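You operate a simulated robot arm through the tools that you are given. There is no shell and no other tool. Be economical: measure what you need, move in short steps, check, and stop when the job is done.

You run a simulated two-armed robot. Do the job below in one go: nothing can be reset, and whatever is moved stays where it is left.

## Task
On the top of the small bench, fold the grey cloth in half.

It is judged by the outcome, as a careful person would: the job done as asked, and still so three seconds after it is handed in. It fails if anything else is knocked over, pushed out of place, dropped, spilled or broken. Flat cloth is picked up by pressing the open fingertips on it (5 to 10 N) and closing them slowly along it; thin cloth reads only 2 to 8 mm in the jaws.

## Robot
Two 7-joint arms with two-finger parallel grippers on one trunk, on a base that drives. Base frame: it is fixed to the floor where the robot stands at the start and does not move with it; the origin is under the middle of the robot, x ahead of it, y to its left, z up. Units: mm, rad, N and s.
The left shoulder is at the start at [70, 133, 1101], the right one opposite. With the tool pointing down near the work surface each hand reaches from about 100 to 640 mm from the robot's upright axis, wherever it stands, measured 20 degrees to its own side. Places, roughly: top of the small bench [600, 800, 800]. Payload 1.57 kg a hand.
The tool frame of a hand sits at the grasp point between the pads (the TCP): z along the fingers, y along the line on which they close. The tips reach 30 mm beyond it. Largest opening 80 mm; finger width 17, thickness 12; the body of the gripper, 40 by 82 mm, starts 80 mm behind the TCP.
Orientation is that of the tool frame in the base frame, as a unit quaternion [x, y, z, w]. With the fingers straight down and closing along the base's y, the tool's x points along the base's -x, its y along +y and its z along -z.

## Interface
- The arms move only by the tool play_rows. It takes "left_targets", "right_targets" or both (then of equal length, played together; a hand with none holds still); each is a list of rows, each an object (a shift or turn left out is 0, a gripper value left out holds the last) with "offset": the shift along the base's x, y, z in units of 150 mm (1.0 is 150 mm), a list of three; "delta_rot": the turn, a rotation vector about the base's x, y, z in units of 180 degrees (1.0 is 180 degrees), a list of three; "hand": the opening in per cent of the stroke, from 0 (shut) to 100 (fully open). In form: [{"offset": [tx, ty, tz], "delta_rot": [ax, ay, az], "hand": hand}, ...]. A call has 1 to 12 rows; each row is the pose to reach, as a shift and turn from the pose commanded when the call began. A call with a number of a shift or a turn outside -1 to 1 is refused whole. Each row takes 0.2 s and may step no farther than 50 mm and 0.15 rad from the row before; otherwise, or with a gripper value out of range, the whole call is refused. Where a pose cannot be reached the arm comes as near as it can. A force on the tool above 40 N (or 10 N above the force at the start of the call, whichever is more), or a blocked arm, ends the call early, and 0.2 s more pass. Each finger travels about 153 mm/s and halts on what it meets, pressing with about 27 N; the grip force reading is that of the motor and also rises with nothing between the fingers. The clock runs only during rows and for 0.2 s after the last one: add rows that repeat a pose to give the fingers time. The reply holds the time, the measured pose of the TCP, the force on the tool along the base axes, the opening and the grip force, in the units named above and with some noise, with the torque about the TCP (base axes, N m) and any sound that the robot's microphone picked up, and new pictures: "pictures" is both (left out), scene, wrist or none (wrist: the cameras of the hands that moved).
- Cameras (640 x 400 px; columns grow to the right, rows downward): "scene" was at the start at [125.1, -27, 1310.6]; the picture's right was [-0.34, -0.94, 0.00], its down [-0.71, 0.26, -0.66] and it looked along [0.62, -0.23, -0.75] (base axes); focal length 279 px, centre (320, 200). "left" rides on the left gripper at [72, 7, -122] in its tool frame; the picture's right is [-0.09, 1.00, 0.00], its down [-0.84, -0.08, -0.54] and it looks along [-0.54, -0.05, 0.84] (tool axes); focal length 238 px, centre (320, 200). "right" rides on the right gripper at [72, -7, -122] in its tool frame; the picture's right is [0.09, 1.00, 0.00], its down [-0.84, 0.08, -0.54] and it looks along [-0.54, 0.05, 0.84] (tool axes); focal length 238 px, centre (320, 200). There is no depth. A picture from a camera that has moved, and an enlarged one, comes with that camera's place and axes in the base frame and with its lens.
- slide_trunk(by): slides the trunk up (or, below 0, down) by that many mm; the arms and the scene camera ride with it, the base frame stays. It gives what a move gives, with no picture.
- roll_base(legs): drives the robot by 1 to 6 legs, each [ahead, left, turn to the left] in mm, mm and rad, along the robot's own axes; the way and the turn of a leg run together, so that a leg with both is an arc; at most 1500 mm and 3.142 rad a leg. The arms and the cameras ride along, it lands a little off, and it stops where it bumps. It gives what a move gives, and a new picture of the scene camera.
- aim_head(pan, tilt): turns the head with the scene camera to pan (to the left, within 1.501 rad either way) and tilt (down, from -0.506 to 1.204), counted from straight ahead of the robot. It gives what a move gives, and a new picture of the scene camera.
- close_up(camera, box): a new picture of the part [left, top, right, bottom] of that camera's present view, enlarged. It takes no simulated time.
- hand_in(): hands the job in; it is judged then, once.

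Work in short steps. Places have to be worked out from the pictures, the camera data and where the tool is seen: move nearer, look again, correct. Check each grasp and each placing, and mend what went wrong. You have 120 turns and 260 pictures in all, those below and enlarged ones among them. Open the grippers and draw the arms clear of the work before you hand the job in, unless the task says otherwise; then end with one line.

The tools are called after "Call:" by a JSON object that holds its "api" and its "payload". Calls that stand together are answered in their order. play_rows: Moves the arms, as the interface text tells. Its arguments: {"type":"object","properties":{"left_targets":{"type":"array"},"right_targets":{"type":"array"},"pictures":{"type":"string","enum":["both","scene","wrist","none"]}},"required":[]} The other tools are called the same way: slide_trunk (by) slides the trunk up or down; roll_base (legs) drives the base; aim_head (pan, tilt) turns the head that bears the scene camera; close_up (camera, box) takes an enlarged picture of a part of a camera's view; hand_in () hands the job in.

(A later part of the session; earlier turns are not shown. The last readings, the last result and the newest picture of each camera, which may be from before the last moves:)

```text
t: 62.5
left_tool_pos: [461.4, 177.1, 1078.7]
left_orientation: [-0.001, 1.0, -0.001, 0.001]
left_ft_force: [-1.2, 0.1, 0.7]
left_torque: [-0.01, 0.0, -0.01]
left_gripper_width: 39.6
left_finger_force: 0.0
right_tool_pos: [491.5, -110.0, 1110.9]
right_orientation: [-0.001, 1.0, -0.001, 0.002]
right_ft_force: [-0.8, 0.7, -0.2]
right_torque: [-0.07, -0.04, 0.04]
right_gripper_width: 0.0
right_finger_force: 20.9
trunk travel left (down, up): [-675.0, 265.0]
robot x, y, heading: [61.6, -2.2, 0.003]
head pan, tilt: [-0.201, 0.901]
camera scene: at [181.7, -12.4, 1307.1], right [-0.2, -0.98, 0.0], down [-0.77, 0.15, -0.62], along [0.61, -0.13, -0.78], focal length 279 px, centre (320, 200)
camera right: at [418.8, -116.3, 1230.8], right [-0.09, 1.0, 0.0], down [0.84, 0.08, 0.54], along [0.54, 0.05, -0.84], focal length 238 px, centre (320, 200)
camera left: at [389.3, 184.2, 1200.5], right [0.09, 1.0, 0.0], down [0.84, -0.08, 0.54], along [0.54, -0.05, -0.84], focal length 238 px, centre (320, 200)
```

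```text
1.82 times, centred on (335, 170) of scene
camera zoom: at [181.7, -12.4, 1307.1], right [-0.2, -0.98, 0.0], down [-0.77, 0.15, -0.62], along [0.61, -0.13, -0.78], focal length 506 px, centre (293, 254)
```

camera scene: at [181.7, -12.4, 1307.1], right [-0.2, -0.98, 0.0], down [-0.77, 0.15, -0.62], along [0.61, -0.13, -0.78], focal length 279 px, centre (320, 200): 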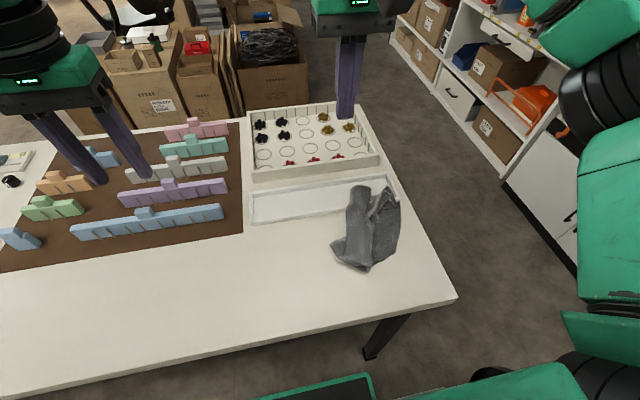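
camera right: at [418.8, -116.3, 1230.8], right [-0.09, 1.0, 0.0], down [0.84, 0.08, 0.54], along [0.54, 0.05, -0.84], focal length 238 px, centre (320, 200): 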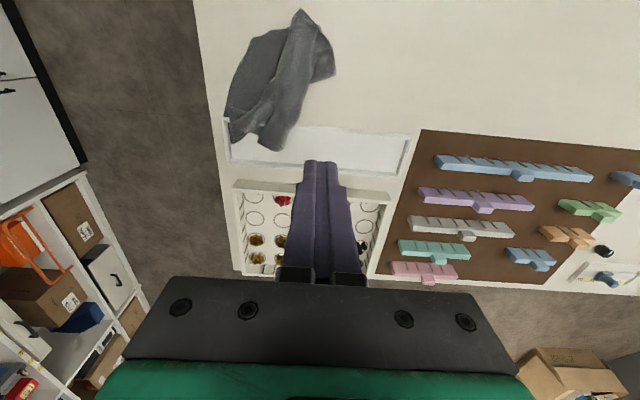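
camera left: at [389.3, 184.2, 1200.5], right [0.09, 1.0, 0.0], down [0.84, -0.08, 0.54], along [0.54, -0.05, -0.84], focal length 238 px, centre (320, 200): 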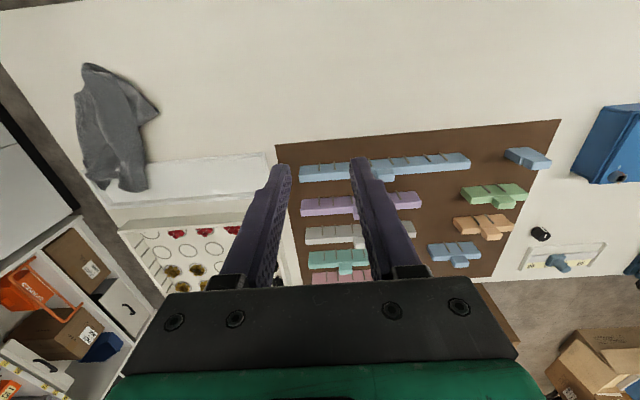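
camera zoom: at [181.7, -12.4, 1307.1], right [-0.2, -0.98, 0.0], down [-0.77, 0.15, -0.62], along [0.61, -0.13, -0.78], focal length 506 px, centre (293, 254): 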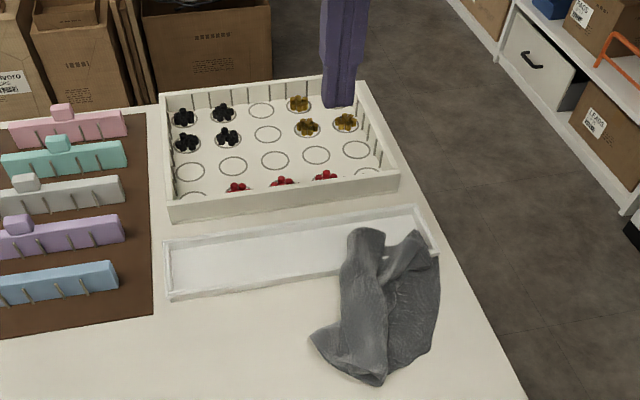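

It slipped as the far-right corner still hooks in the tray. I look closely there with the right hand before taking a deeper grip near the hooked part.

Call:
{"api": "play_rows", "payload": {"right_targets": [{"offset": [0, -0.25, -0.2], "hand": 50}, {"offset": [0, -0.5, -0.4], "hand": 80}, {"offset": [0.05, -0.7, -0.65]}, {"offset": [0.05, -0.75, -0.9]}, {"offset": [0.05, -0.8, -1.0]}], "pictures": "wrist"}}

Call:
{"api": "close_up", "payload": {"camera": "right", "box": [200, 40, 440, 240]}}

```text
t: 63.7
left_tool_pos: [462.8, 175.3, 1077.9]
left_orientation: [0.0, 1.0, 0.0, 0.0]
left_ft_force: [-0.1, 0.3, -0.2]
left_torque: [0.05, -0.01, 0.0]
left_gripper_width: 40.0
left_finger_force: 0.1
right_tool_pos: [500.0, -234.5, 956.1]
right_orientation: [0.0, 1.0, -0.001, 0.0]
right_ft_force: [-0.2, -0.6, 0.5]
right_torque: [-0.02, -0.02, 0.01]
right_gripper_width: 63.9
right_finger_force: 0.0
trunk travel left (down, up): [-675.0, 265.0]
robot x, y, heading: [60.4, 1.7, 0.001]
head pan, tilt: [-0.201, 0.901]
camera right: at [427.9, -241.1, 1077.1], right [-0.09, 1.0, 0.0], down [0.84, 0.08, 0.54], along [0.54, 0.05, -0.84], focal length 238 px, centre (320, 200)
```

right: 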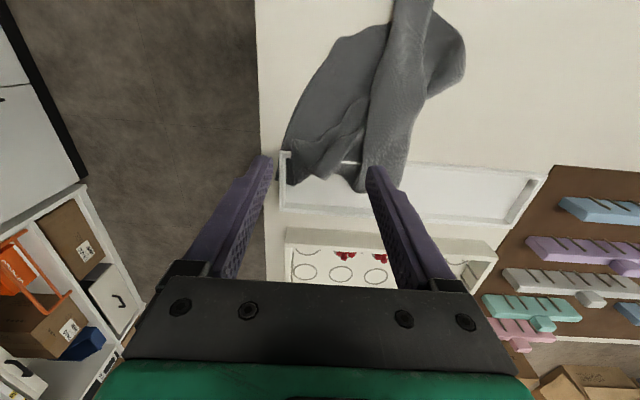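

```text
2.00 times, centred on (320, 140) of right
camera zoom: at [427.9, -241.1, 1077.1], right [-0.09, 1.0, 0.0], down [0.84, 0.08, 0.54], along [0.54, 0.05, -0.84], focal length 477 px, centre (320, 320)
```

zoom: 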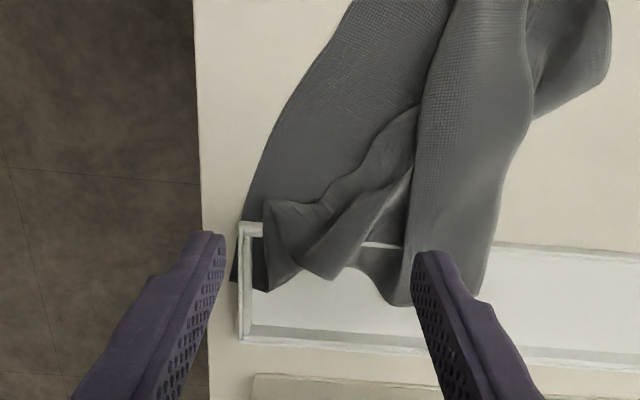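

Ridges stand near the wall at y≈−235. I go down inside the tray at x≈562 with the fingers bracketing them, and grip.

Call:
{"api": "play_rows", "payload": {"right_targets": [{"offset": [0.2, 0.015, -0.2], "hand": 56}, {"offset": [0.41, 0.015, -0.4]}, {"offset": [0.41, 0.015, -0.65]}, {"offset": [0.41, 0.015, -0.8]}], "pictures": "none"}}

Call:
{"api": "close_up", "payload": {"camera": "right", "box": [200, 60, 440, 220]}}

```text
t: 64.7
left_tool_pos: [464.2, 175.2, 1078.4]
left_orientation: [0.0, 1.0, 0.0, 0.0]
left_ft_force: [0.2, -0.1, 0.3]
left_torque: [0.02, 0.0, -0.02]
left_gripper_width: 40.2
left_finger_force: 0.1
right_tool_pos: [563.5, -231.0, 836.4]
right_orientation: [0.0, 1.0, -0.001, 0.0]
right_ft_force: [-0.4, 0.2, -0.5]
right_torque: [-0.01, 0.01, 0.01]
right_gripper_width: 44.7
right_finger_force: 0.0
trunk travel left (down, up): [-675.0, 265.0]
robot x, y, heading: [60.3, -0.7, 0.001]
head pan, tilt: [-0.201, 0.901]
```

```text
2.50 times, centred on (320, 140) of right
camera zoom: at [491.4, -237.3, 957.5], right [-0.09, 1.0, 0.0], down [0.84, 0.08, 0.54], along [0.54, 0.05, -0.84], focal length 596 px, centre (320, 350)
```

zoom: 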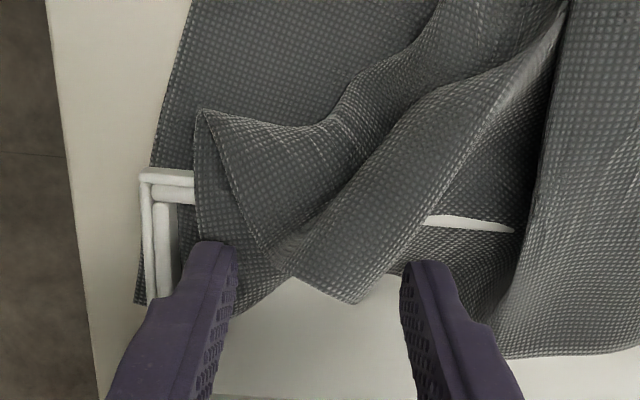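

The bundle is between the fingers; lower 16 mm and close.

Call:
{"api": "play_rows", "payload": {"right_targets": [{"offset": [-0.02, 0, -0.07]}, {"offset": [-0.03, 0, -0.115]}, {"offset": [-0.03, 0, -0.115], "hand": 45}, {"offset": [-0.03, 0, -0.115], "hand": 35}, {"offset": [-0.03, 0, -0.115], "hand": 25}, {"offset": [-0.03, 0, -0.115], "hand": 15}, {"offset": [-0.03, 0, -0.115], "hand": 5}, {"offset": [-0.03, 0, -0.115], "hand": 0}, {"offset": [-0.03, 0, -0.115], "hand": 0}], "pictures": "none"}}

Call:
{"api": "close_up", "payload": {"camera": "right", "box": [200, 60, 440, 220]}}

```text
t: 66.7
left_tool_pos: [465.9, 172.2, 1077.5]
left_orientation: [0.001, 1.0, 0.002, -0.001]
left_ft_force: [0.2, 0.0, -0.6]
left_torque: [-0.03, 0.01, 0.0]
left_gripper_width: 39.8
left_finger_force: 0.1
right_tool_pos: [560.2, -234.0, 819.7]
right_orientation: [0.002, 1.0, 0.0, 0.002]
right_ft_force: [19.8, -18.9, 16.3]
right_torque: [-0.66, -0.41, 0.05]
right_gripper_width: 3.8
right_finger_force: 24.7
trunk travel left (down, up): [-675.0, 265.0]
robot x, y, heading: [56.1, 1.7, 0.001]
head pan, tilt: [-0.201, 0.901]
```

```text
2.50 times, centred on (320, 140) of right
camera zoom: at [487.5, -240.7, 939.9], right [-0.09, 1.0, 0.0], down [0.84, 0.08, 0.54], along [0.54, 0.05, -0.84], focal length 596 px, centre (320, 350)
```

zoom: 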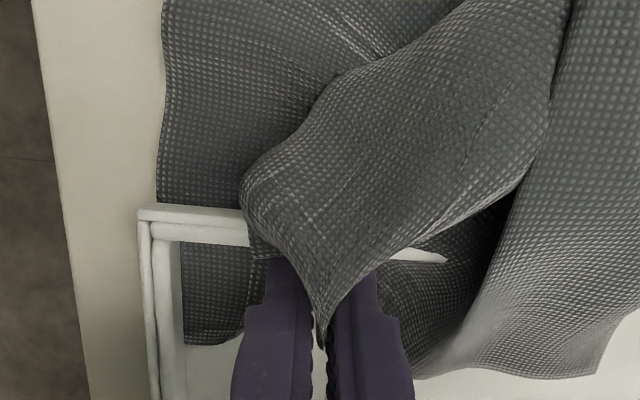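

Solid grip (3.8 mm). Lift slowly, moving toward the left to unhook from the tray's end.

Call:
{"api": "play_rows", "payload": {"right_targets": [{"offset": [0, 0.03, 0.08]}, {"offset": [0, 0.06, 0.2]}, {"offset": [0, 0.1, 0.35]}, {"offset": [-0.05, 0.15, 0.55]}, {"offset": [-0.1, 0.2, 0.75]}], "pictures": "both"}}

Call:
{"api": "close_up", "payload": {"camera": "scene", "box": [230, 100, 440, 280]}}

```text
t: 67.4
left_tool_pos: [466.5, 171.8, 1078.3]
left_orientation: [0.001, 1.0, 0.002, -0.001]
left_ft_force: [-0.6, 1.1, 0.3]
left_torque: [-0.03, -0.02, -0.03]
left_gripper_width: 40.0
left_finger_force: 0.1
right_tool_pos: [556.0, -234.4, 848.2]
right_orientation: [0.009, 1.0, -0.014, -0.007]
right_ft_force: [3.5, -16.7, -10.0]
right_torque: [-0.66, -0.09, -0.15]
right_gripper_width: 3.8
right_finger_force: 24.6
trunk travel left (down, up): [-675.0, 265.0]
robot x, y, heading: [61.2, -3.5, -0.005]
head pan, tilt: [-0.201, 0.901]
stopped in row 3 (right hand): the force on the tool passed its limit at 49 N (the readings are from after the stop); the commanded pose is now the measured one
camera scene: at [186.3, -18.1, 1306.3], right [-0.2, -0.98, 0.0], down [-0.77, 0.16, -0.62], along [0.61, -0.12, -0.79], focal length 279 px, centre (320, 200)
camera right: at [486.2, -235.9, 970.1], right [-0.08, 1.0, -0.03], down [0.85, 0.08, 0.53], along [0.53, 0.02, -0.85], focal length 238 px, centre (320, 200)
```

scene: 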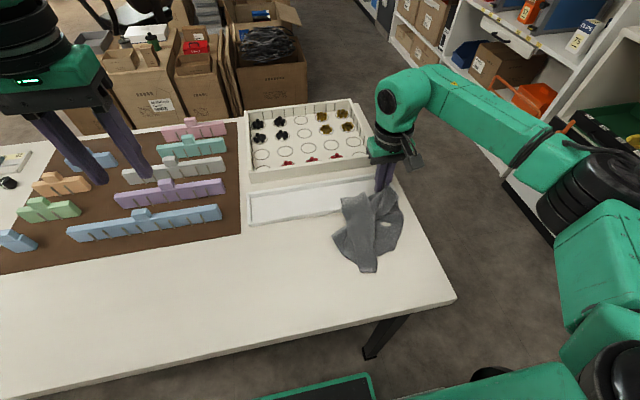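
right: 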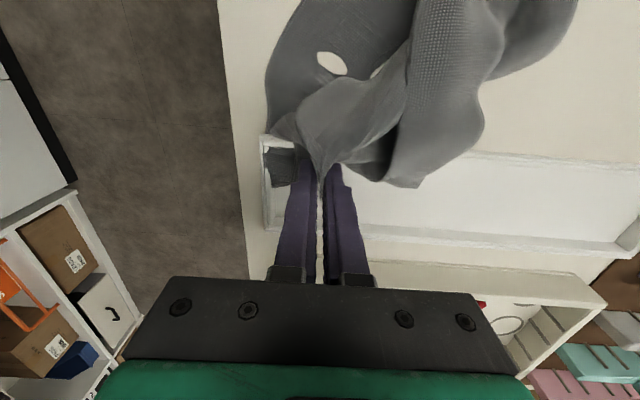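

```text
2.22 times, centred on (335, 190) of scene
camera zoom: at [186.3, -18.1, 1306.3], right [-0.2, -0.98, 0.0], down [-0.77, 0.16, -0.62], along [0.61, -0.12, -0.79], focal length 619 px, centre (287, 222)
```

zoom: 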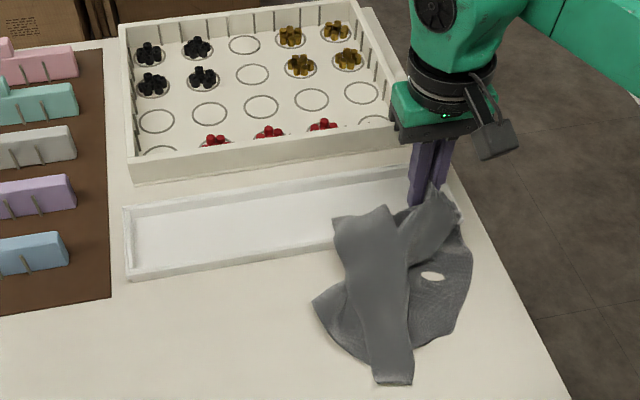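

It's hooked at the tray's right front corner: only the far-right corner piece inside the tray holds. I ease, release here and lift clear to look at that piece.

Call:
{"api": "play_rows", "payload": {"right_targets": [{"offset": [0, 0, -0.1], "hand": 0}, {"offset": [0, 0, -0.1], "hand": 15}, {"offset": [0, 0, -0.1], "hand": 35}, {"offset": [0, 0, 0.1], "hand": 35}, {"offset": [0, 0, 0.3], "hand": 35}], "pictures": "none"}}

Call:
{"api": "close_up", "payload": {"camera": "right", "box": [200, 60, 440, 220]}}

```text
t: 68.6
left_tool_pos: [464.3, 174.2, 1078.4]
left_orientation: [0.001, 1.0, 0.0, 0.0]
left_ft_force: [0.1, -0.9, 0.7]
left_torque: [0.0, -0.02, -0.05]
left_gripper_width: 39.9
left_finger_force: 0.1
right_tool_pos: [557.5, -228.0, 896.0]
right_orientation: [0.005, 1.0, -0.011, -0.007]
right_ft_force: [0.1, -0.6, -0.2]
right_torque: [0.01, 0.03, 0.01]
right_gripper_width: 28.1
right_finger_force: 0.1
trunk travel left (down, up): [-675.0, 265.0]
robot x, y, heading: [61.4, 4.0, -0.002]
head pan, tilt: [-0.201, 0.901]
```

```text
2.50 times, centred on (320, 140) of right
camera zoom: at [485.8, -231.5, 1017.5], right [-0.08, 1.0, -0.02], down [0.84, 0.08, 0.53], along [0.53, 0.03, -0.85], focal length 596 px, centre (320, 350)
```

zoom: 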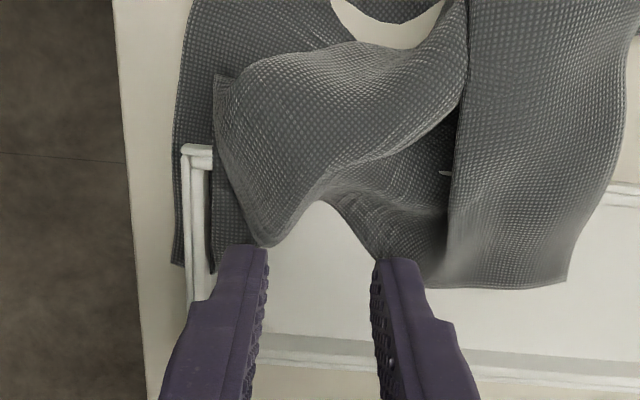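

The cloth's far-right corner straddles the tray's right wall (corner ≈[595,−287]). I'll pinch the cloth just outside the tray's front-right corner, at ≈[527,−267], and peel it straight up.

Call:
{"api": "play_rows", "payload": {"right_targets": [{"offset": [-0.1, -0.13, 0], "hand": 50}, {"offset": [-0.2, -0.26, -0.1]}, {"offset": [-0.2, -0.26, -0.35]}, {"offset": [-0.2, -0.26, -0.5]}], "pictures": "none"}}

Call:
{"api": "close_up", "payload": {"camera": "right", "box": [200, 60, 440, 220]}}

```text
t: 69.6
left_tool_pos: [464.6, 173.0, 1079.0]
left_orientation: [0.001, 1.0, 0.0, 0.0]
left_ft_force: [-0.2, 0.5, 0.2]
left_torque: [0.0, 0.02, 0.05]
left_gripper_width: 40.0
left_finger_force: 0.0
right_tool_pos: [527.1, -266.9, 821.2]
right_orientation: [0.005, 1.0, -0.01, -0.005]
right_ft_force: [0.1, -0.5, 1.7]
right_torque: [0.07, -0.03, -0.01]
right_gripper_width: 39.9
right_finger_force: 0.1
trunk travel left (down, up): [-675.0, 265.0]
robot x, y, heading: [57.6, 1.6, -0.004]
head pan, tilt: [-0.201, 0.901]
```

```text
2.50 times, centred on (320, 140) of right
camera zoom: at [454.5, -271.0, 943.9], right [-0.08, 1.0, -0.02], down [0.84, 0.08, 0.53], along [0.53, 0.03, -0.85], focal length 596 px, centre (320, 350)
```

zoom: 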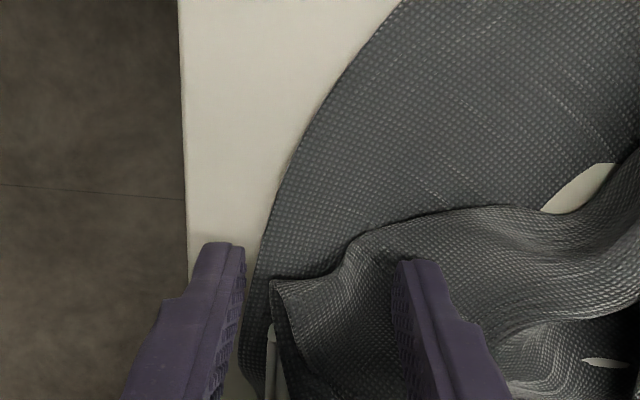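

The fingers bracket the cloth edge just in front of the tray corner. I lower to a firm press and close.

Call:
{"api": "play_rows", "payload": {"right_targets": [{"offset": [-0.03, 0, -0.03]}, {"offset": [-0.03, 0, -0.06]}, {"offset": [-0.03, 0, -0.075]}, {"offset": [-0.03, 0, -0.075], "hand": 44}, {"offset": [-0.03, 0, -0.075], "hand": 38}, {"offset": [-0.03, 0, -0.075], "hand": 32}, {"offset": [-0.03, 0, -0.075], "hand": 26}, {"offset": [-0.03, 0, -0.075], "hand": 20}, {"offset": [-0.03, 0, -0.075], "hand": 13}, {"offset": [-0.03, 0, -0.07], "hand": 6}, {"offset": [-0.03, 0, -0.07], "hand": 0}, {"offset": [-0.03, 0, -0.07], "hand": 0}], "pictures": "none"}}

Call:
{"api": "close_up", "payload": {"camera": "right", "box": [200, 60, 440, 220]}}

```text
t: 72.2
left_tool_pos: [461.7, 175.2, 1080.0]
left_orientation: [0.001, 1.0, -0.001, 0.002]
left_ft_force: [-0.1, 0.1, -0.4]
left_torque: [0.01, -0.01, 0.0]
left_gripper_width: 40.2
left_finger_force: 0.0
right_tool_pos: [519.5, -266.7, 813.4]
right_orientation: [0.005, 1.0, -0.01, -0.004]
right_ft_force: [1.4, -1.8, 23.4]
right_torque: [0.0, -0.08, 0.03]
right_gripper_width: 8.2
right_finger_force: 27.2
trunk travel left (down, up): [-675.0, 265.0]
robot x, y, heading: [61.8, -0.3, -0.004]
head pan, tilt: [-0.201, 0.901]
```

```text
2.50 times, centred on (320, 140) of right
camera zoom: at [448.4, -269.7, 934.7], right [-0.08, 1.0, -0.02], down [0.84, 0.08, 0.53], along [0.53, 0.03, -0.84], focal length 596 px, centre (320, 350)
```

zoom: 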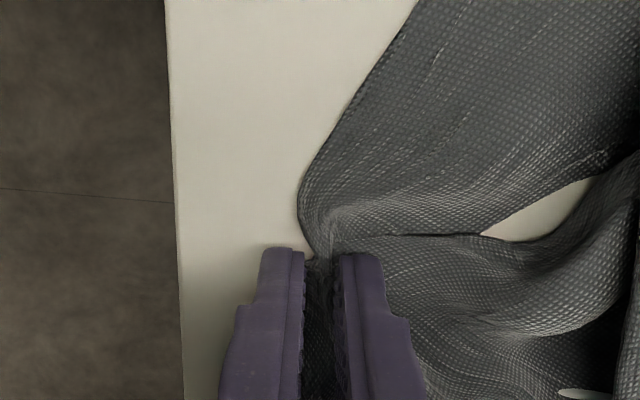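

A thick bunch (8 mm) is held. Peel it straight up.

Call:
{"api": "play_rows", "payload": {"right_targets": [{"offset": [0.03, 0.02, 0.08]}, {"offset": [0.08, 0.03, 0.2]}, {"offset": [0.14, 0.04, 0.32]}, {"offset": [0.2, 0.05, 0.45]}, {"offset": [0.22, 0.05, 0.6]}], "pictures": "both"}}

Call:
{"api": "close_up", "payload": {"camera": "right", "box": [160, 60, 440, 240]}}

```text
t: 73.4
left_tool_pos: [463.7, 175.5, 1078.2]
left_orientation: [0.001, 1.0, -0.001, 0.0]
left_ft_force: [-0.3, 1.1, 0.4]
left_torque: [-0.04, -0.01, 0.02]
left_gripper_width: 40.0
left_finger_force: 0.1
right_tool_pos: [554.0, -256.3, 904.4]
right_orientation: [0.005, 1.0, -0.009, -0.004]
right_ft_force: [-0.1, -0.5, -0.1]
right_torque: [-0.03, -0.03, 0.01]
right_gripper_width: 1.7
right_finger_force: 24.1
trunk travel left (down, up): [-675.0, 265.0]
robot x, y, heading: [60.1, -1.7, -0.003]
head pan, tilt: [-0.201, 0.901]
camera scene: at [183.4, -13.8, 1307.0], right [-0.2, -0.98, 0.0], down [-0.77, 0.16, -0.62], along [0.61, -0.13, -0.78], focal length 279 px, centre (320, 200)
camera right: at [482.9, -260.3, 1025.1], right [-0.08, 1.0, -0.02], down [0.84, 0.08, 0.53], along [0.53, 0.03, -0.85], focal length 238 px, centre (320, 200)
```

scene: 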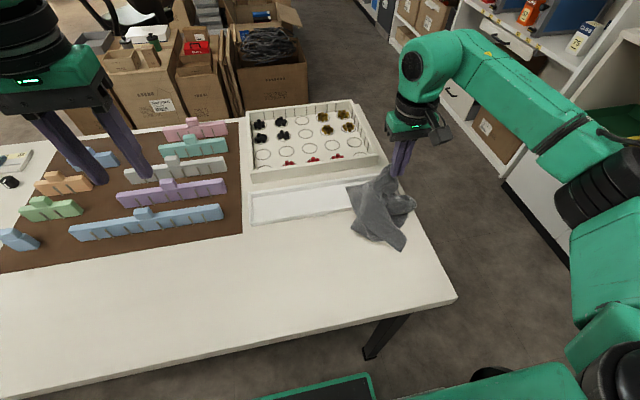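
right: 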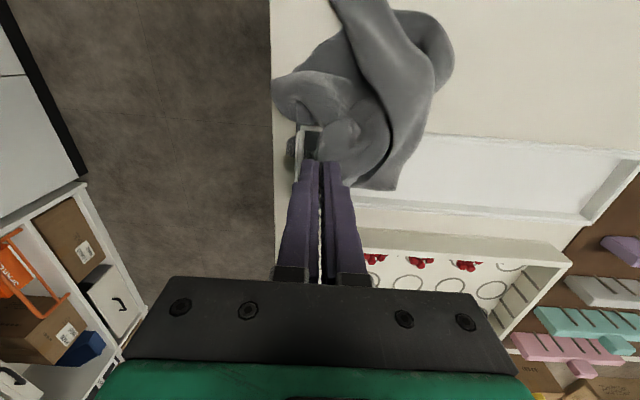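

```text
2.22 times, centred on (300, 150) of right
camera zoom: at [482.9, -260.3, 1025.1], right [-0.08, 1.0, -0.02], down [0.84, 0.08, 0.53], along [0.53, 0.03, -0.85], focal length 530 px, centre (364, 311)
```

zoom: 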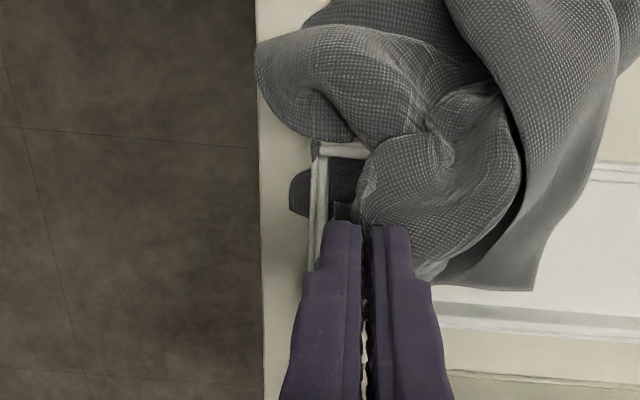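

Only a sliver at the right wall still straddles. I pull up with the hand moved right over that wall.

Call:
{"api": "play_rows", "payload": {"right_targets": [{"offset": [0.05, -0.1, 0.05]}, {"offset": [0.1, -0.2, 0.1]}, {"offset": [0.12, -0.22, 0.25]}, {"offset": [0.12, -0.22, 0.4]}, {"offset": [0.12, -0.2, 0.55]}], "pictures": "both"}}

Call:
{"api": "close_up", "payload": {"camera": "right", "box": [160, 60, 440, 240]}}

```text
t: 74.6
left_tool_pos: [462.6, 174.4, 1079.6]
left_orientation: [0.001, 1.0, 0.001, 0.001]
left_ft_force: [-0.7, 0.1, 0.6]
left_torque: [-0.03, 0.02, 0.02]
left_gripper_width: 40.0
left_finger_force: 0.1
right_tool_pos: [572.2, -289.0, 983.3]
right_orientation: [0.006, 1.0, -0.01, -0.004]
right_ft_force: [0.1, 0.1, 0.2]
right_torque: [0.04, -0.01, 0.0]
right_gripper_width: 0.0
right_finger_force: 21.3
trunk travel left (down, up): [-675.0, 265.0]
robot x, y, heading: [59.7, -1.8, 0.0]
head pan, tilt: [-0.201, 0.901]
camera scene: at [183.0, -14.9, 1306.9], right [-0.2, -0.98, 0.0], down [-0.77, 0.16, -0.62], along [0.61, -0.13, -0.78], focal length 279 px, centre (320, 200)
camera right: at [501.6, -291.3, 1105.1], right [-0.08, 1.0, -0.02], down [0.84, 0.08, 0.53], along [0.53, 0.03, -0.85], focal length 238 px, centre (320, 200)
```

scene: 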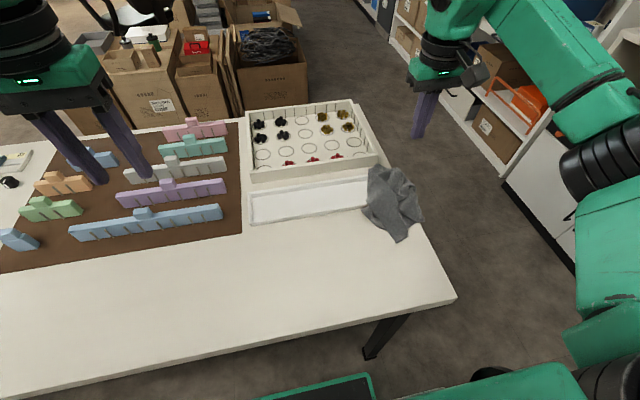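
right: 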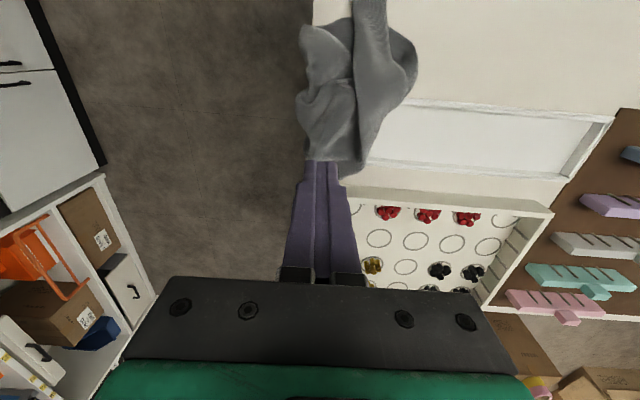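

```text
2.22 times, centred on (300, 150) of right
camera zoom: at [501.6, -291.3, 1105.1], right [-0.08, 1.0, -0.02], down [0.84, 0.08, 0.53], along [0.53, 0.03, -0.85], focal length 530 px, centre (364, 311)
```

zoom: 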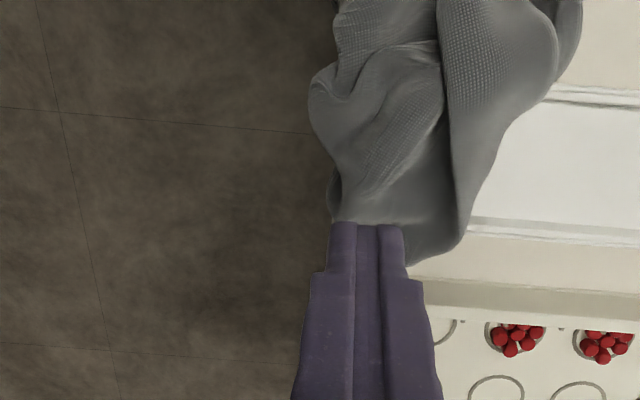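

It slipped just now; let me see where it settles (a short move of the right hand up and away).

Call:
{"api": "play_rows", "payload": {"right_targets": [{"offset": [-0.2, 0, 0.1], "hand": 60}, {"offset": [-0.4, 0, 0.1]}], "pictures": "both"}}

Call:
{"api": "close_up", "payload": {"camera": "scene", "box": [310, 130, 450, 270]}}

Call:
{"api": "close_up", "payload": {"camera": "right", "box": [200, 40, 480, 260]}}

```text
t: 75.2
left_tool_pos: [463.3, 173.3, 1079.3]
left_orientation: [0.001, 1.0, 0.0, 0.0]
left_ft_force: [0.2, 0.3, -0.7]
left_torque: [0.0, -0.04, 0.02]
left_gripper_width: 40.3
left_finger_force: 0.0
right_tool_pos: [513.7, -289.9, 998.6]
right_orientation: [0.005, 1.0, -0.01, -0.006]
right_ft_force: [0.4, -0.8, 0.2]
right_torque: [0.01, -0.03, 0.03]
right_gripper_width: 48.2
right_finger_force: 0.1
trunk travel left (down, up): [-675.0, 265.0]
robot x, y, heading: [58.1, -0.2, -0.007]
head pan, tilt: [-0.201, 0.901]
camera scene: at [183.0, -16.3, 1306.8], right [-0.2, -0.98, 0.0], down [-0.77, 0.16, -0.62], along [0.61, -0.12, -0.78], focal length 279 px, centre (320, 200)
camera right: at [442.7, -292.8, 1120.4], right [-0.08, 1.0, -0.02], down [0.84, 0.08, 0.53], along [0.53, 0.03, -0.85], focal length 238 px, centre (320, 200)
```

scene: 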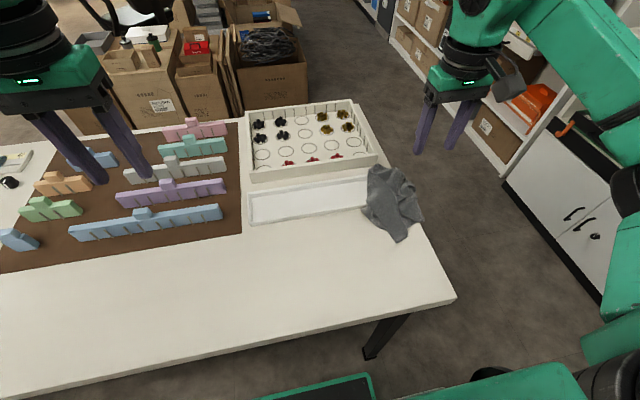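
right: 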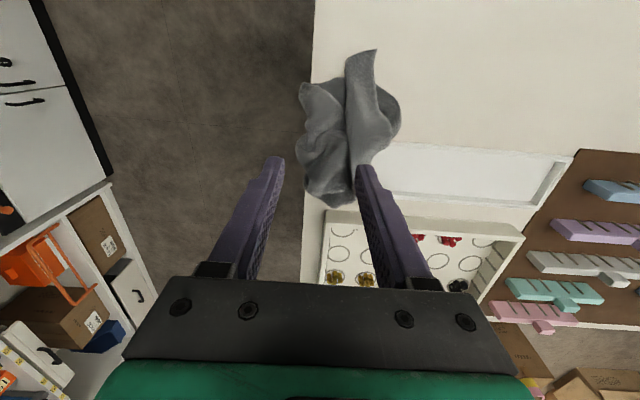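

```text
2.86 times, centred on (380, 200) of scene
camera zoom: at [183.0, -16.3, 1306.8], right [-0.2, -0.98, 0.0], down [-0.77, 0.16, -0.62], along [0.61, -0.12, -0.78], focal length 796 px, centre (149, 200)
```

zoom: 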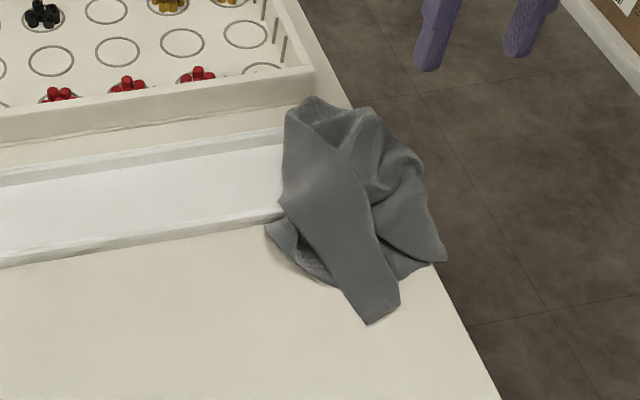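

```text
1.82 times, centred on (340, 150) of right
camera zoom: at [442.7, -292.8, 1120.4], right [-0.08, 1.0, -0.02], down [0.84, 0.08, 0.53], along [0.53, 0.03, -0.85], focal length 433 px, centre (284, 291)
```

zoom: 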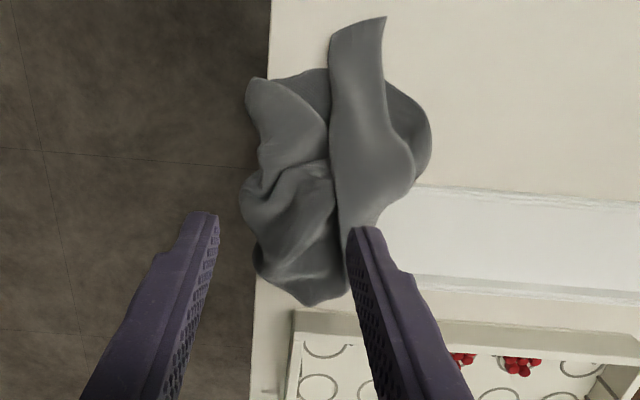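

The cloth is off the tray wall mostly but hangs near the bench edge. I'll take a deep, thick grip on the column at ≈[508,−239] and carry it to the open bench.

Call:
{"api": "play_rows", "payload": {"right_targets": [{"offset": [-0.02, 0.15, -0.2], "hand": 85}, {"offset": [-0.03, 0.33, -0.45]}, {"offset": [-0.03, 0.34, -0.75]}, {"offset": [-0.03, 0.34, -0.95]}], "pictures": "none"}}

Call:
{"api": "close_up", "payload": {"camera": "right", "box": [180, 40, 460, 240]}}

```text
t: 76.2
left_tool_pos: [463.1, 173.6, 1077.8]
left_orientation: [0.001, 1.0, -0.001, -0.001]
left_ft_force: [-0.3, -0.2, -0.1]
left_torque: [0.01, 0.02, 0.0]
left_gripper_width: 39.8
left_finger_force: 0.1
right_tool_pos: [509.8, -238.2, 855.0]
right_orientation: [0.005, 1.0, -0.009, -0.005]
right_ft_force: [0.4, -0.1, -0.2]
right_torque: [0.02, 0.0, 0.01]
right_gripper_width: 68.2
right_finger_force: 0.2
trunk travel left (down, up): [-675.0, 265.0]
robot x, y, heading: [59.2, -0.0, -0.004]
head pan, tilt: [-0.201, 0.901]
```

```text
2.00 times, centred on (320, 140) of right
camera zoom: at [438.7, -241.3, 977.4], right [-0.08, 1.0, -0.02], down [0.84, 0.08, 0.53], along [0.53, 0.03, -0.85], focal length 477 px, centre (320, 320)
```

zoom: 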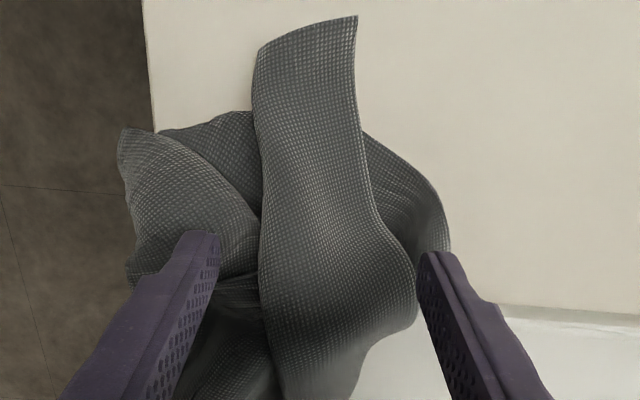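

Bracketed well; lower to the bench and close.

Call:
{"api": "play_rows", "payload": {"right_targets": [{"offset": [0, 0, -0.14]}, {"offset": [0, 0, -0.25]}, {"offset": [0, 0, -0.28], "hand": 75}, {"offset": [0, 0, -0.28], "hand": 62}, {"offset": [0, 0, -0.28], "hand": 49}, {"offset": [0, 0, -0.28], "hand": 36}, {"offset": [0, 0, -0.28], "hand": 23}, {"offset": [0, 0, -0.28], "hand": 10}, {"offset": [0, 0, -0.28], "hand": 0}, {"offset": [0, 0, -0.28], "hand": 0}], "pictures": "none"}}

Call:
{"api": "close_up", "payload": {"camera": "right", "box": [180, 40, 460, 240]}}

```text
t: 78.4
left_tool_pos: [463.2, 173.1, 1079.5]
left_orientation: [0.0, 1.0, 0.0, 0.0]
left_ft_force: [0.6, 0.2, -0.2]
left_torque: [-0.01, -0.01, 0.0]
left_gripper_width: 39.7
left_finger_force: 0.0
right_tool_pos: [508.7, -238.0, 814.2]
right_orientation: [0.005, 1.0, -0.011, -0.005]
right_ft_force: [-0.6, -0.9, 4.2]
right_torque: [0.0, -0.01, 0.01]
right_gripper_width: 3.7
right_finger_force: 24.5
trunk travel left (down, up): [-675.0, 265.0]
robot x, y, heading: [59.4, -1.6, -0.001]
head pan, tilt: [-0.201, 0.901]
```

```text
2.00 times, centred on (320, 140) of right
camera zoom: at [436.9, -241.1, 936.4], right [-0.08, 1.0, -0.02], down [0.84, 0.08, 0.53], along [0.53, 0.03, -0.85], focal length 477 px, centre (320, 320)
```

zoom: 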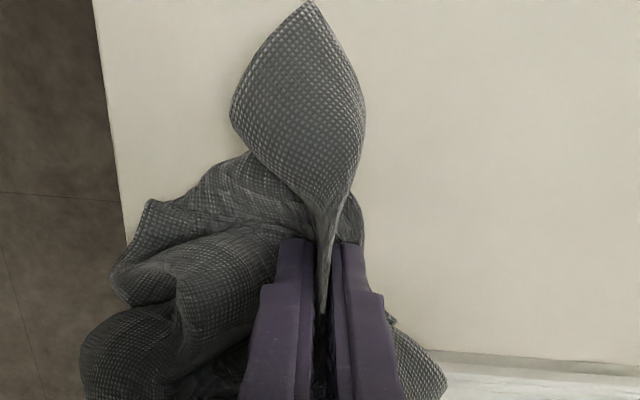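

Held. Lift in steps and see whether it comes free of the tray.

Call:
{"api": "play_rows", "payload": {"right_targets": [{"offset": [0.05, -0.1, 0.2]}, {"offset": [0.12, -0.2, 0.4]}, {"offset": [0.15, -0.2, 0.6]}, {"offset": [0.15, -0.2, 0.8]}], "pictures": "both"}}

Call:
{"api": "close_up", "payload": {"camera": "scene", "box": [310, 130, 450, 270]}}

```text
t: 79.4
left_tool_pos: [464.6, 174.4, 1079.3]
left_orientation: [0.001, 1.0, 0.001, -0.001]
left_ft_force: [-0.2, -0.1, -0.9]
left_torque: [-0.01, -0.01, 0.04]
left_gripper_width: 40.2
left_finger_force: 0.1
right_tool_pos: [530.5, -269.6, 934.6]
right_orientation: [0.005, 1.0, -0.011, -0.005]
right_ft_force: [-0.1, 0.0, -0.3]
right_torque: [0.01, 0.01, -0.01]
right_gripper_width: 3.5
right_finger_force: 24.4
trunk travel left (down, up): [-675.0, 265.0]
robot x, y, heading: [56.1, 0.7, -0.003]
head pan, tilt: [-0.201, 0.901]
camera scene: at [183.8, -15.6, 1306.6], right [-0.2, -0.98, 0.0], down [-0.77, 0.16, -0.62], along [0.61, -0.13, -0.78], focal length 279 px, centre (320, 200)
camera right: at [459.6, -272.1, 1055.6], right [-0.08, 1.0, -0.02], down [0.84, 0.08, 0.53], along [0.53, 0.03, -0.85], focal length 238 px, centre (320, 200)
```

scene: 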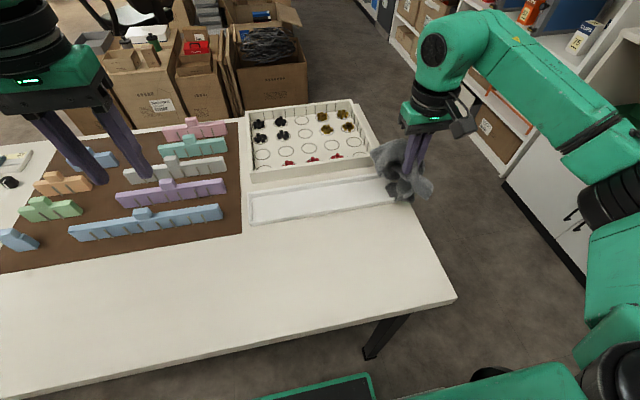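
right: 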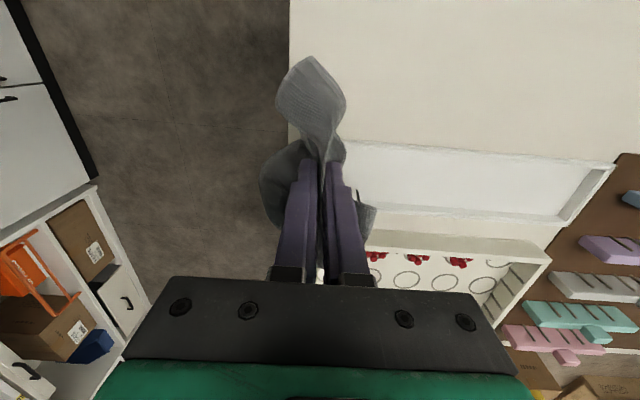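

```text
2.86 times, centred on (380, 200) of scene
camera zoom: at [183.8, -15.6, 1306.6], right [-0.2, -0.98, 0.0], down [-0.77, 0.16, -0.62], along [0.61, -0.13, -0.78], focal length 796 px, centre (149, 200)
```

zoom: 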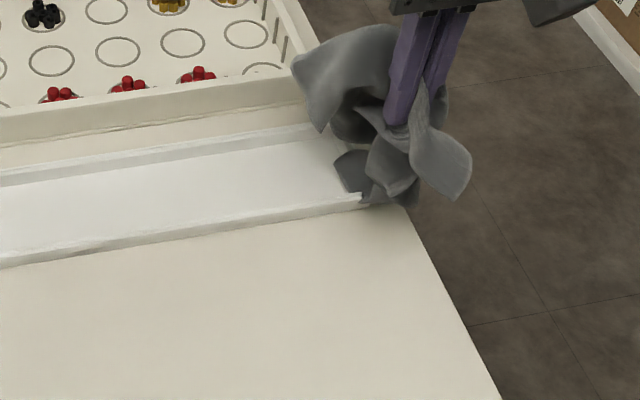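

Lifting freely. Raise another ~140 mm straight up.

Call:
{"api": "play_rows", "payload": {"right_targets": [{"offset": [0.05, 0, 0.25]}, {"offset": [0.1, 0, 0.5]}, {"offset": [0.1, 0, 0.75]}, {"offset": [0.1, 0, 1.0]}], "pictures": "scene"}}

Call:
{"api": "close_up", "payload": {"camera": "scene", "box": [310, 80, 450, 220]}}

```text
t: 80.4
left_tool_pos: [463.8, 172.7, 1078.3]
left_orientation: [0.001, 1.0, 0.0, 0.0]
left_ft_force: [0.2, -0.6, 0.6]
left_torque: [-0.06, -0.01, 0.0]
left_gripper_width: 39.9
left_finger_force: 0.1
right_tool_pos: [546.0, -269.0, 1083.3]
right_orientation: [0.005, 1.0, -0.011, -0.005]
right_ft_force: [-0.2, 0.6, -3.4]
right_torque: [-0.02, 0.12, -0.01]
right_gripper_width: 3.1
right_finger_force: 23.9
trunk travel left (down, up): [-675.0, 265.0]
robot x, y, heading: [63.6, 1.1, -0.001]
head pan, tilt: [-0.201, 0.901]
camera scene: at [184.5, -15.4, 1306.5], right [-0.2, -0.98, 0.0], down [-0.77, 0.16, -0.62], along [0.61, -0.13, -0.78], focal length 279 px, centre (320, 200)
```

scene: 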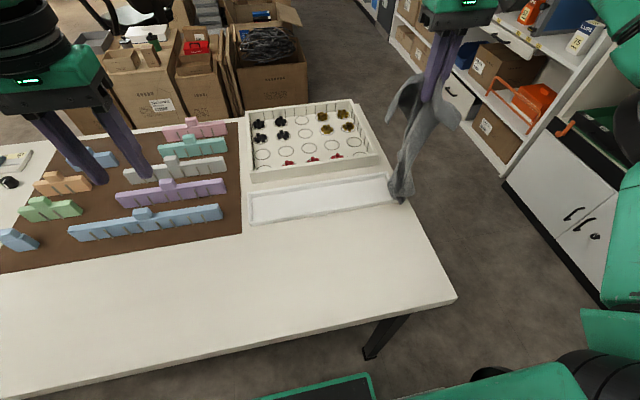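

```text
2.86 times, centred on (380, 150) of scene
camera zoom: at [184.5, -15.4, 1306.5], right [-0.2, -0.98, 0.0], down [-0.77, 0.16, -0.62], along [0.61, -0.13, -0.78], focal length 796 px, centre (149, 343)
```

zoom: 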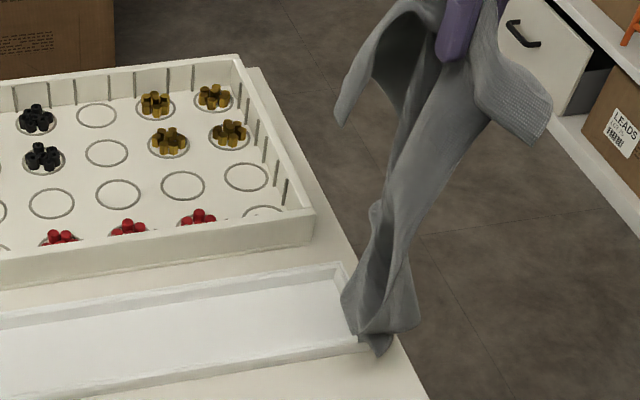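

A last bit clings at the tray's corner (3 N). Continue up gently, right above it.

Call:
{"api": "play_rows", "payload": {"right_targets": [{"offset": [0.02, -0.06, 0.05]}, {"offset": [0.03, -0.08, 0.1]}, {"offset": [0.03, -0.08, 0.16]}], "pictures": "none"}}

Call:
{"api": "close_up", "payload": {"camera": "scene", "box": [310, 80, 450, 220]}}

```text
t: 81.2
left_tool_pos: [465.2, 172.4, 1077.6]
left_orientation: [0.001, 1.0, 0.001, 0.0]
left_ft_force: [0.3, -0.5, 0.5]
left_torque: [0.02, 0.01, 0.01]
left_gripper_width: 40.2
left_finger_force: 0.1
right_tool_pos: [550.7, -280.7, 1105.7]
right_orientation: [0.005, 1.0, -0.01, -0.006]
right_ft_force: [-0.6, -0.2, -7.6]
right_torque: [0.01, 0.15, 0.01]
right_gripper_width: 3.2
right_finger_force: 23.9
trunk travel left (down, up): [-675.0, 265.0]
robot x, y, heading: [59.2, -2.7, -0.003]
head pan, tilt: [-0.201, 0.901]
```

```text
2.86 times, centred on (380, 150) of scene
camera zoom: at [185.3, -16.3, 1306.4], right [-0.2, -0.98, 0.0], down [-0.77, 0.16, -0.62], along [0.61, -0.12, -0.78], focal length 796 px, centre (149, 343)
```

zoom: 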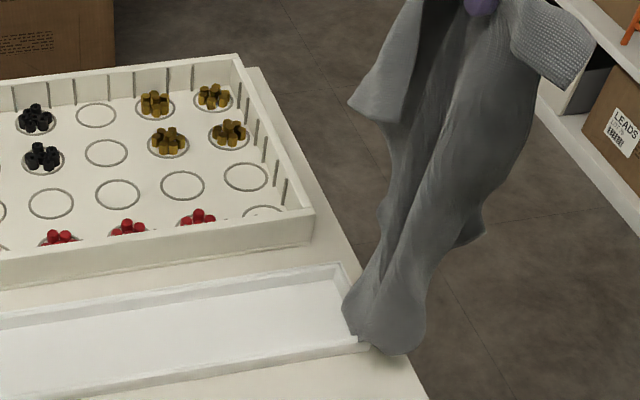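

Taut now at 8 N; go on up in small steps, up to some 25 N.

Call:
{"api": "play_rows", "payload": {"right_targets": [{"offset": [0, -0.02, 0.04]}, {"offset": [0, -0.02, 0.08]}, {"offset": [0, -0.02, 0.12]}], "pictures": "none"}}

Call:
{"api": "close_up", "payload": {"camera": "scene", "box": [310, 80, 450, 220]}}

```text
t: 82.0
left_tool_pos: [466.9, 172.7, 1077.6]
left_orientation: [0.001, 1.0, 0.001, 0.0]
left_ft_force: [0.3, 0.4, -0.2]
left_torque: [0.01, -0.01, 0.01]
left_gripper_width: 40.1
left_finger_force: 0.0
right_tool_pos: [551.8, -285.8, 1124.1]
right_orientation: [0.005, 1.0, -0.009, -0.007]
right_ft_force: [-1.4, 1.5, -15.3]
right_torque: [0.07, 0.19, 0.02]
right_gripper_width: 3.2
right_finger_force: 24.1
trunk travel left (down, up): [-675.0, 265.0]
robot x, y, heading: [59.4, -2.8, 0.003]
head pan, tilt: [-0.201, 0.901]
```

```text
2.86 times, centred on (380, 150) of scene
camera zoom: at [186.6, -17.0, 1306.2], right [-0.2, -0.98, 0.0], down [-0.77, 0.16, -0.62], along [0.61, -0.12, -0.79], focal length 796 px, centre (149, 343)
```

zoom: 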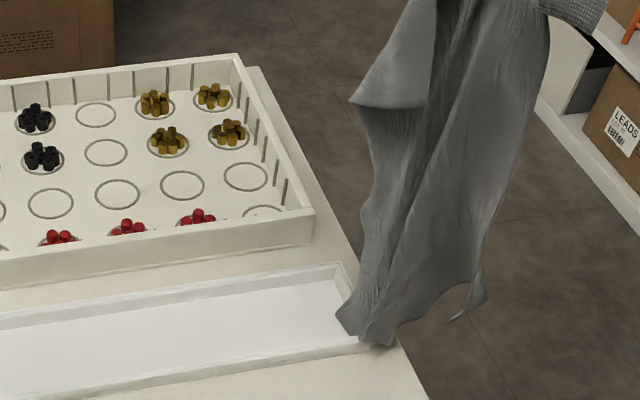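

Less is caught now. A bit more upward.

Call:
{"api": "play_rows", "payload": {"right_targets": [{"offset": [0, 0, 0.04]}, {"offset": [0, 0, 0.08]}, {"offset": [0, 0, 0.12]}], "pictures": "none"}}

Call:
{"api": "close_up", "payload": {"camera": "scene", "box": [310, 80, 450, 220]}}

```text
t: 82.8
left_tool_pos: [467.6, 171.5, 1078.5]
left_orientation: [0.001, 1.0, 0.001, -0.002]
left_ft_force: [-0.1, 0.0, -0.2]
left_torque: [0.01, -0.01, 0.02]
left_gripper_width: 40.1
left_finger_force: 0.1
right_tool_pos: [548.9, -282.1, 1137.0]
right_orientation: [0.007, 1.0, -0.01, -0.007]
right_ft_force: [-1.4, 1.2, -24.2]
right_torque: [0.04, 0.14, -0.01]
right_gripper_width: 3.4
right_finger_force: 24.3
right hand out of reach, approached as far as the arm can: row 2, 3
trunk travel left (down, up): [-675.0, 265.0]
robot x, y, heading: [58.3, 1.5, -0.006]
head pan, tilt: [-0.201, 0.901]
```

```text
2.86 times, centred on (380, 150) of scene
camera zoom: at [188.2, -17.8, 1306.0], right [-0.2, -0.98, 0.0], down [-0.77, 0.16, -0.62], along [0.61, -0.12, -0.79], focal length 796 px, centre (149, 343)
```

zoom: 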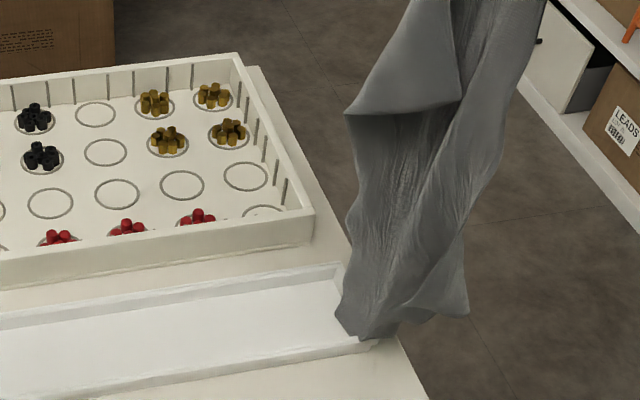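

Call:
{"api": "close_up", "payload": {"camera": "scene", "box": [370, 170, 430, 215]}}

Call:
{"api": "close_up", "payload": {"camera": "right", "box": [200, 0, 440, 180]}}

Call:
{"api": "close_up", "payload": {"camera": "left", "box": [0, 60, 240, 260]}}

```text
8.89 times, centred on (400, 192) of scene
camera zoom: at [188.2, -17.8, 1306.0], right [-0.2, -0.98, 0.0], down [-0.77, 0.16, -0.62], along [0.61, -0.12, -0.79], focal length 2476 px, centre (-391, 267)
```

zoom: 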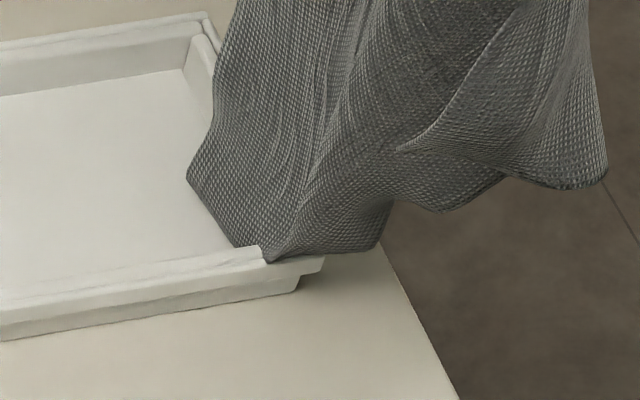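

```text
2.22 times, centred on (320, 90) of right
camera zoom: at [478.0, -284.6, 1259.3], right [-0.08, 1.0, -0.02], down [0.85, 0.08, 0.53], along [0.53, 0.03, -0.85], focal length 530 px, centre (320, 444)
```

zoom: 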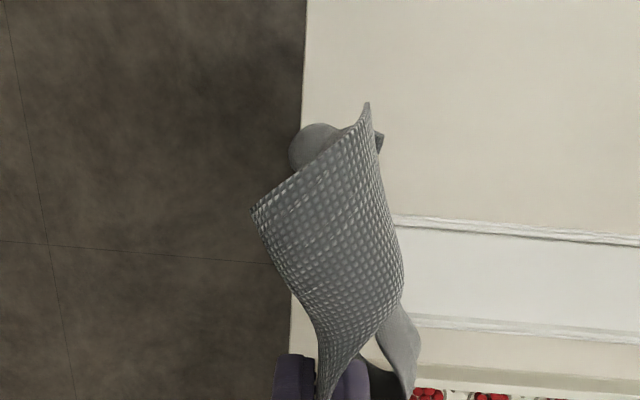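

```text
2.00 times, centred on (120, 160) of left
camera zoom: at [395.6, 178.3, 1199.1], right [0.09, 1.0, 0.0], down [0.84, -0.08, 0.54], along [0.54, -0.05, -0.84], focal length 477 px, centre (720, 280)
```

zoom: 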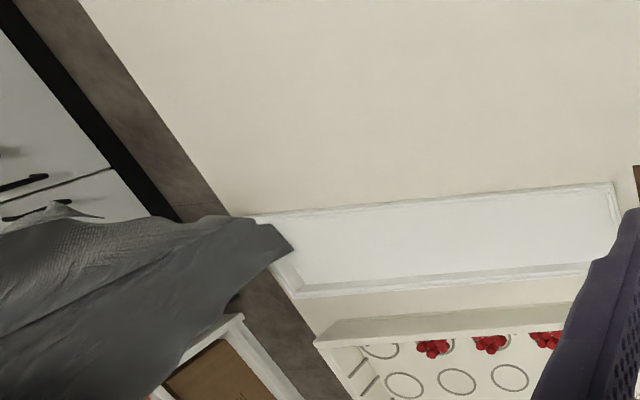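

The hem is hooked right at the tray's front-right corner. I slacken and pull from another direction: inward over the tray (+x, +y) and up.

Call:
{"api": "play_rows", "payload": {"right_targets": [{"offset": [0, 0, -0.3]}, {"offset": [0.1, 0.2, -0.45]}, {"offset": [0.2, 0.45, -0.5]}, {"offset": [0.25, 0.65, -0.45]}, {"offset": [0.25, 0.8, -0.35]}, {"offset": [0.25, 0.85, -0.2]}, {"offset": [0.25, 0.85, -0.1]}], "pictures": "none"}}

Call:
{"api": "close_up", "payload": {"camera": "scene", "box": [310, 80, 450, 220]}}

```text
t: 84.4
left_tool_pos: [467.6, 168.9, 1077.9]
left_orientation: [0.002, 1.0, 0.002, -0.002]
left_ft_force: [-0.2, -0.3, 0.5]
left_torque: [0.0, 0.0, 0.0]
left_gripper_width: 39.9
left_finger_force: 0.0
right_tool_pos: [585.4, -160.2, 1122.0]
right_orientation: [0.006, 1.0, -0.01, -0.009]
right_ft_force: [-2.2, -6.4, -17.0]
right_torque: [-0.05, 0.08, 0.0]
right_gripper_width: 3.4
right_finger_force: 24.1
trunk travel left (down, up): [-675.0, 265.0]
robot x, y, heading: [63.1, -3.6, -0.003]
head pan, tilt: [-0.201, 0.901]
```

```text
2.86 times, centred on (380, 150) of scene
camera zoom: at [187.6, -21.2, 1305.7], right [-0.2, -0.98, 0.0], down [-0.77, 0.16, -0.62], along [0.61, -0.12, -0.79], focal length 796 px, centre (149, 343)
```

zoom: 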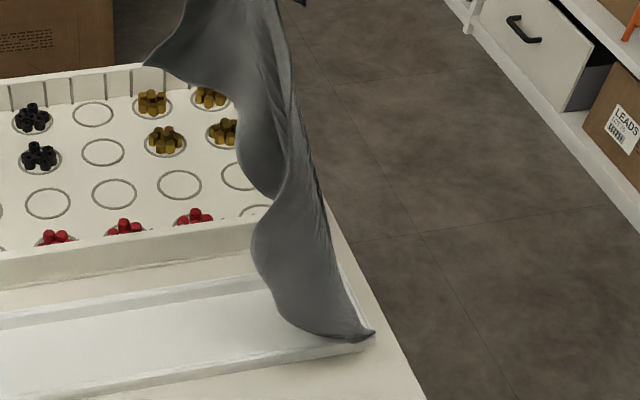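

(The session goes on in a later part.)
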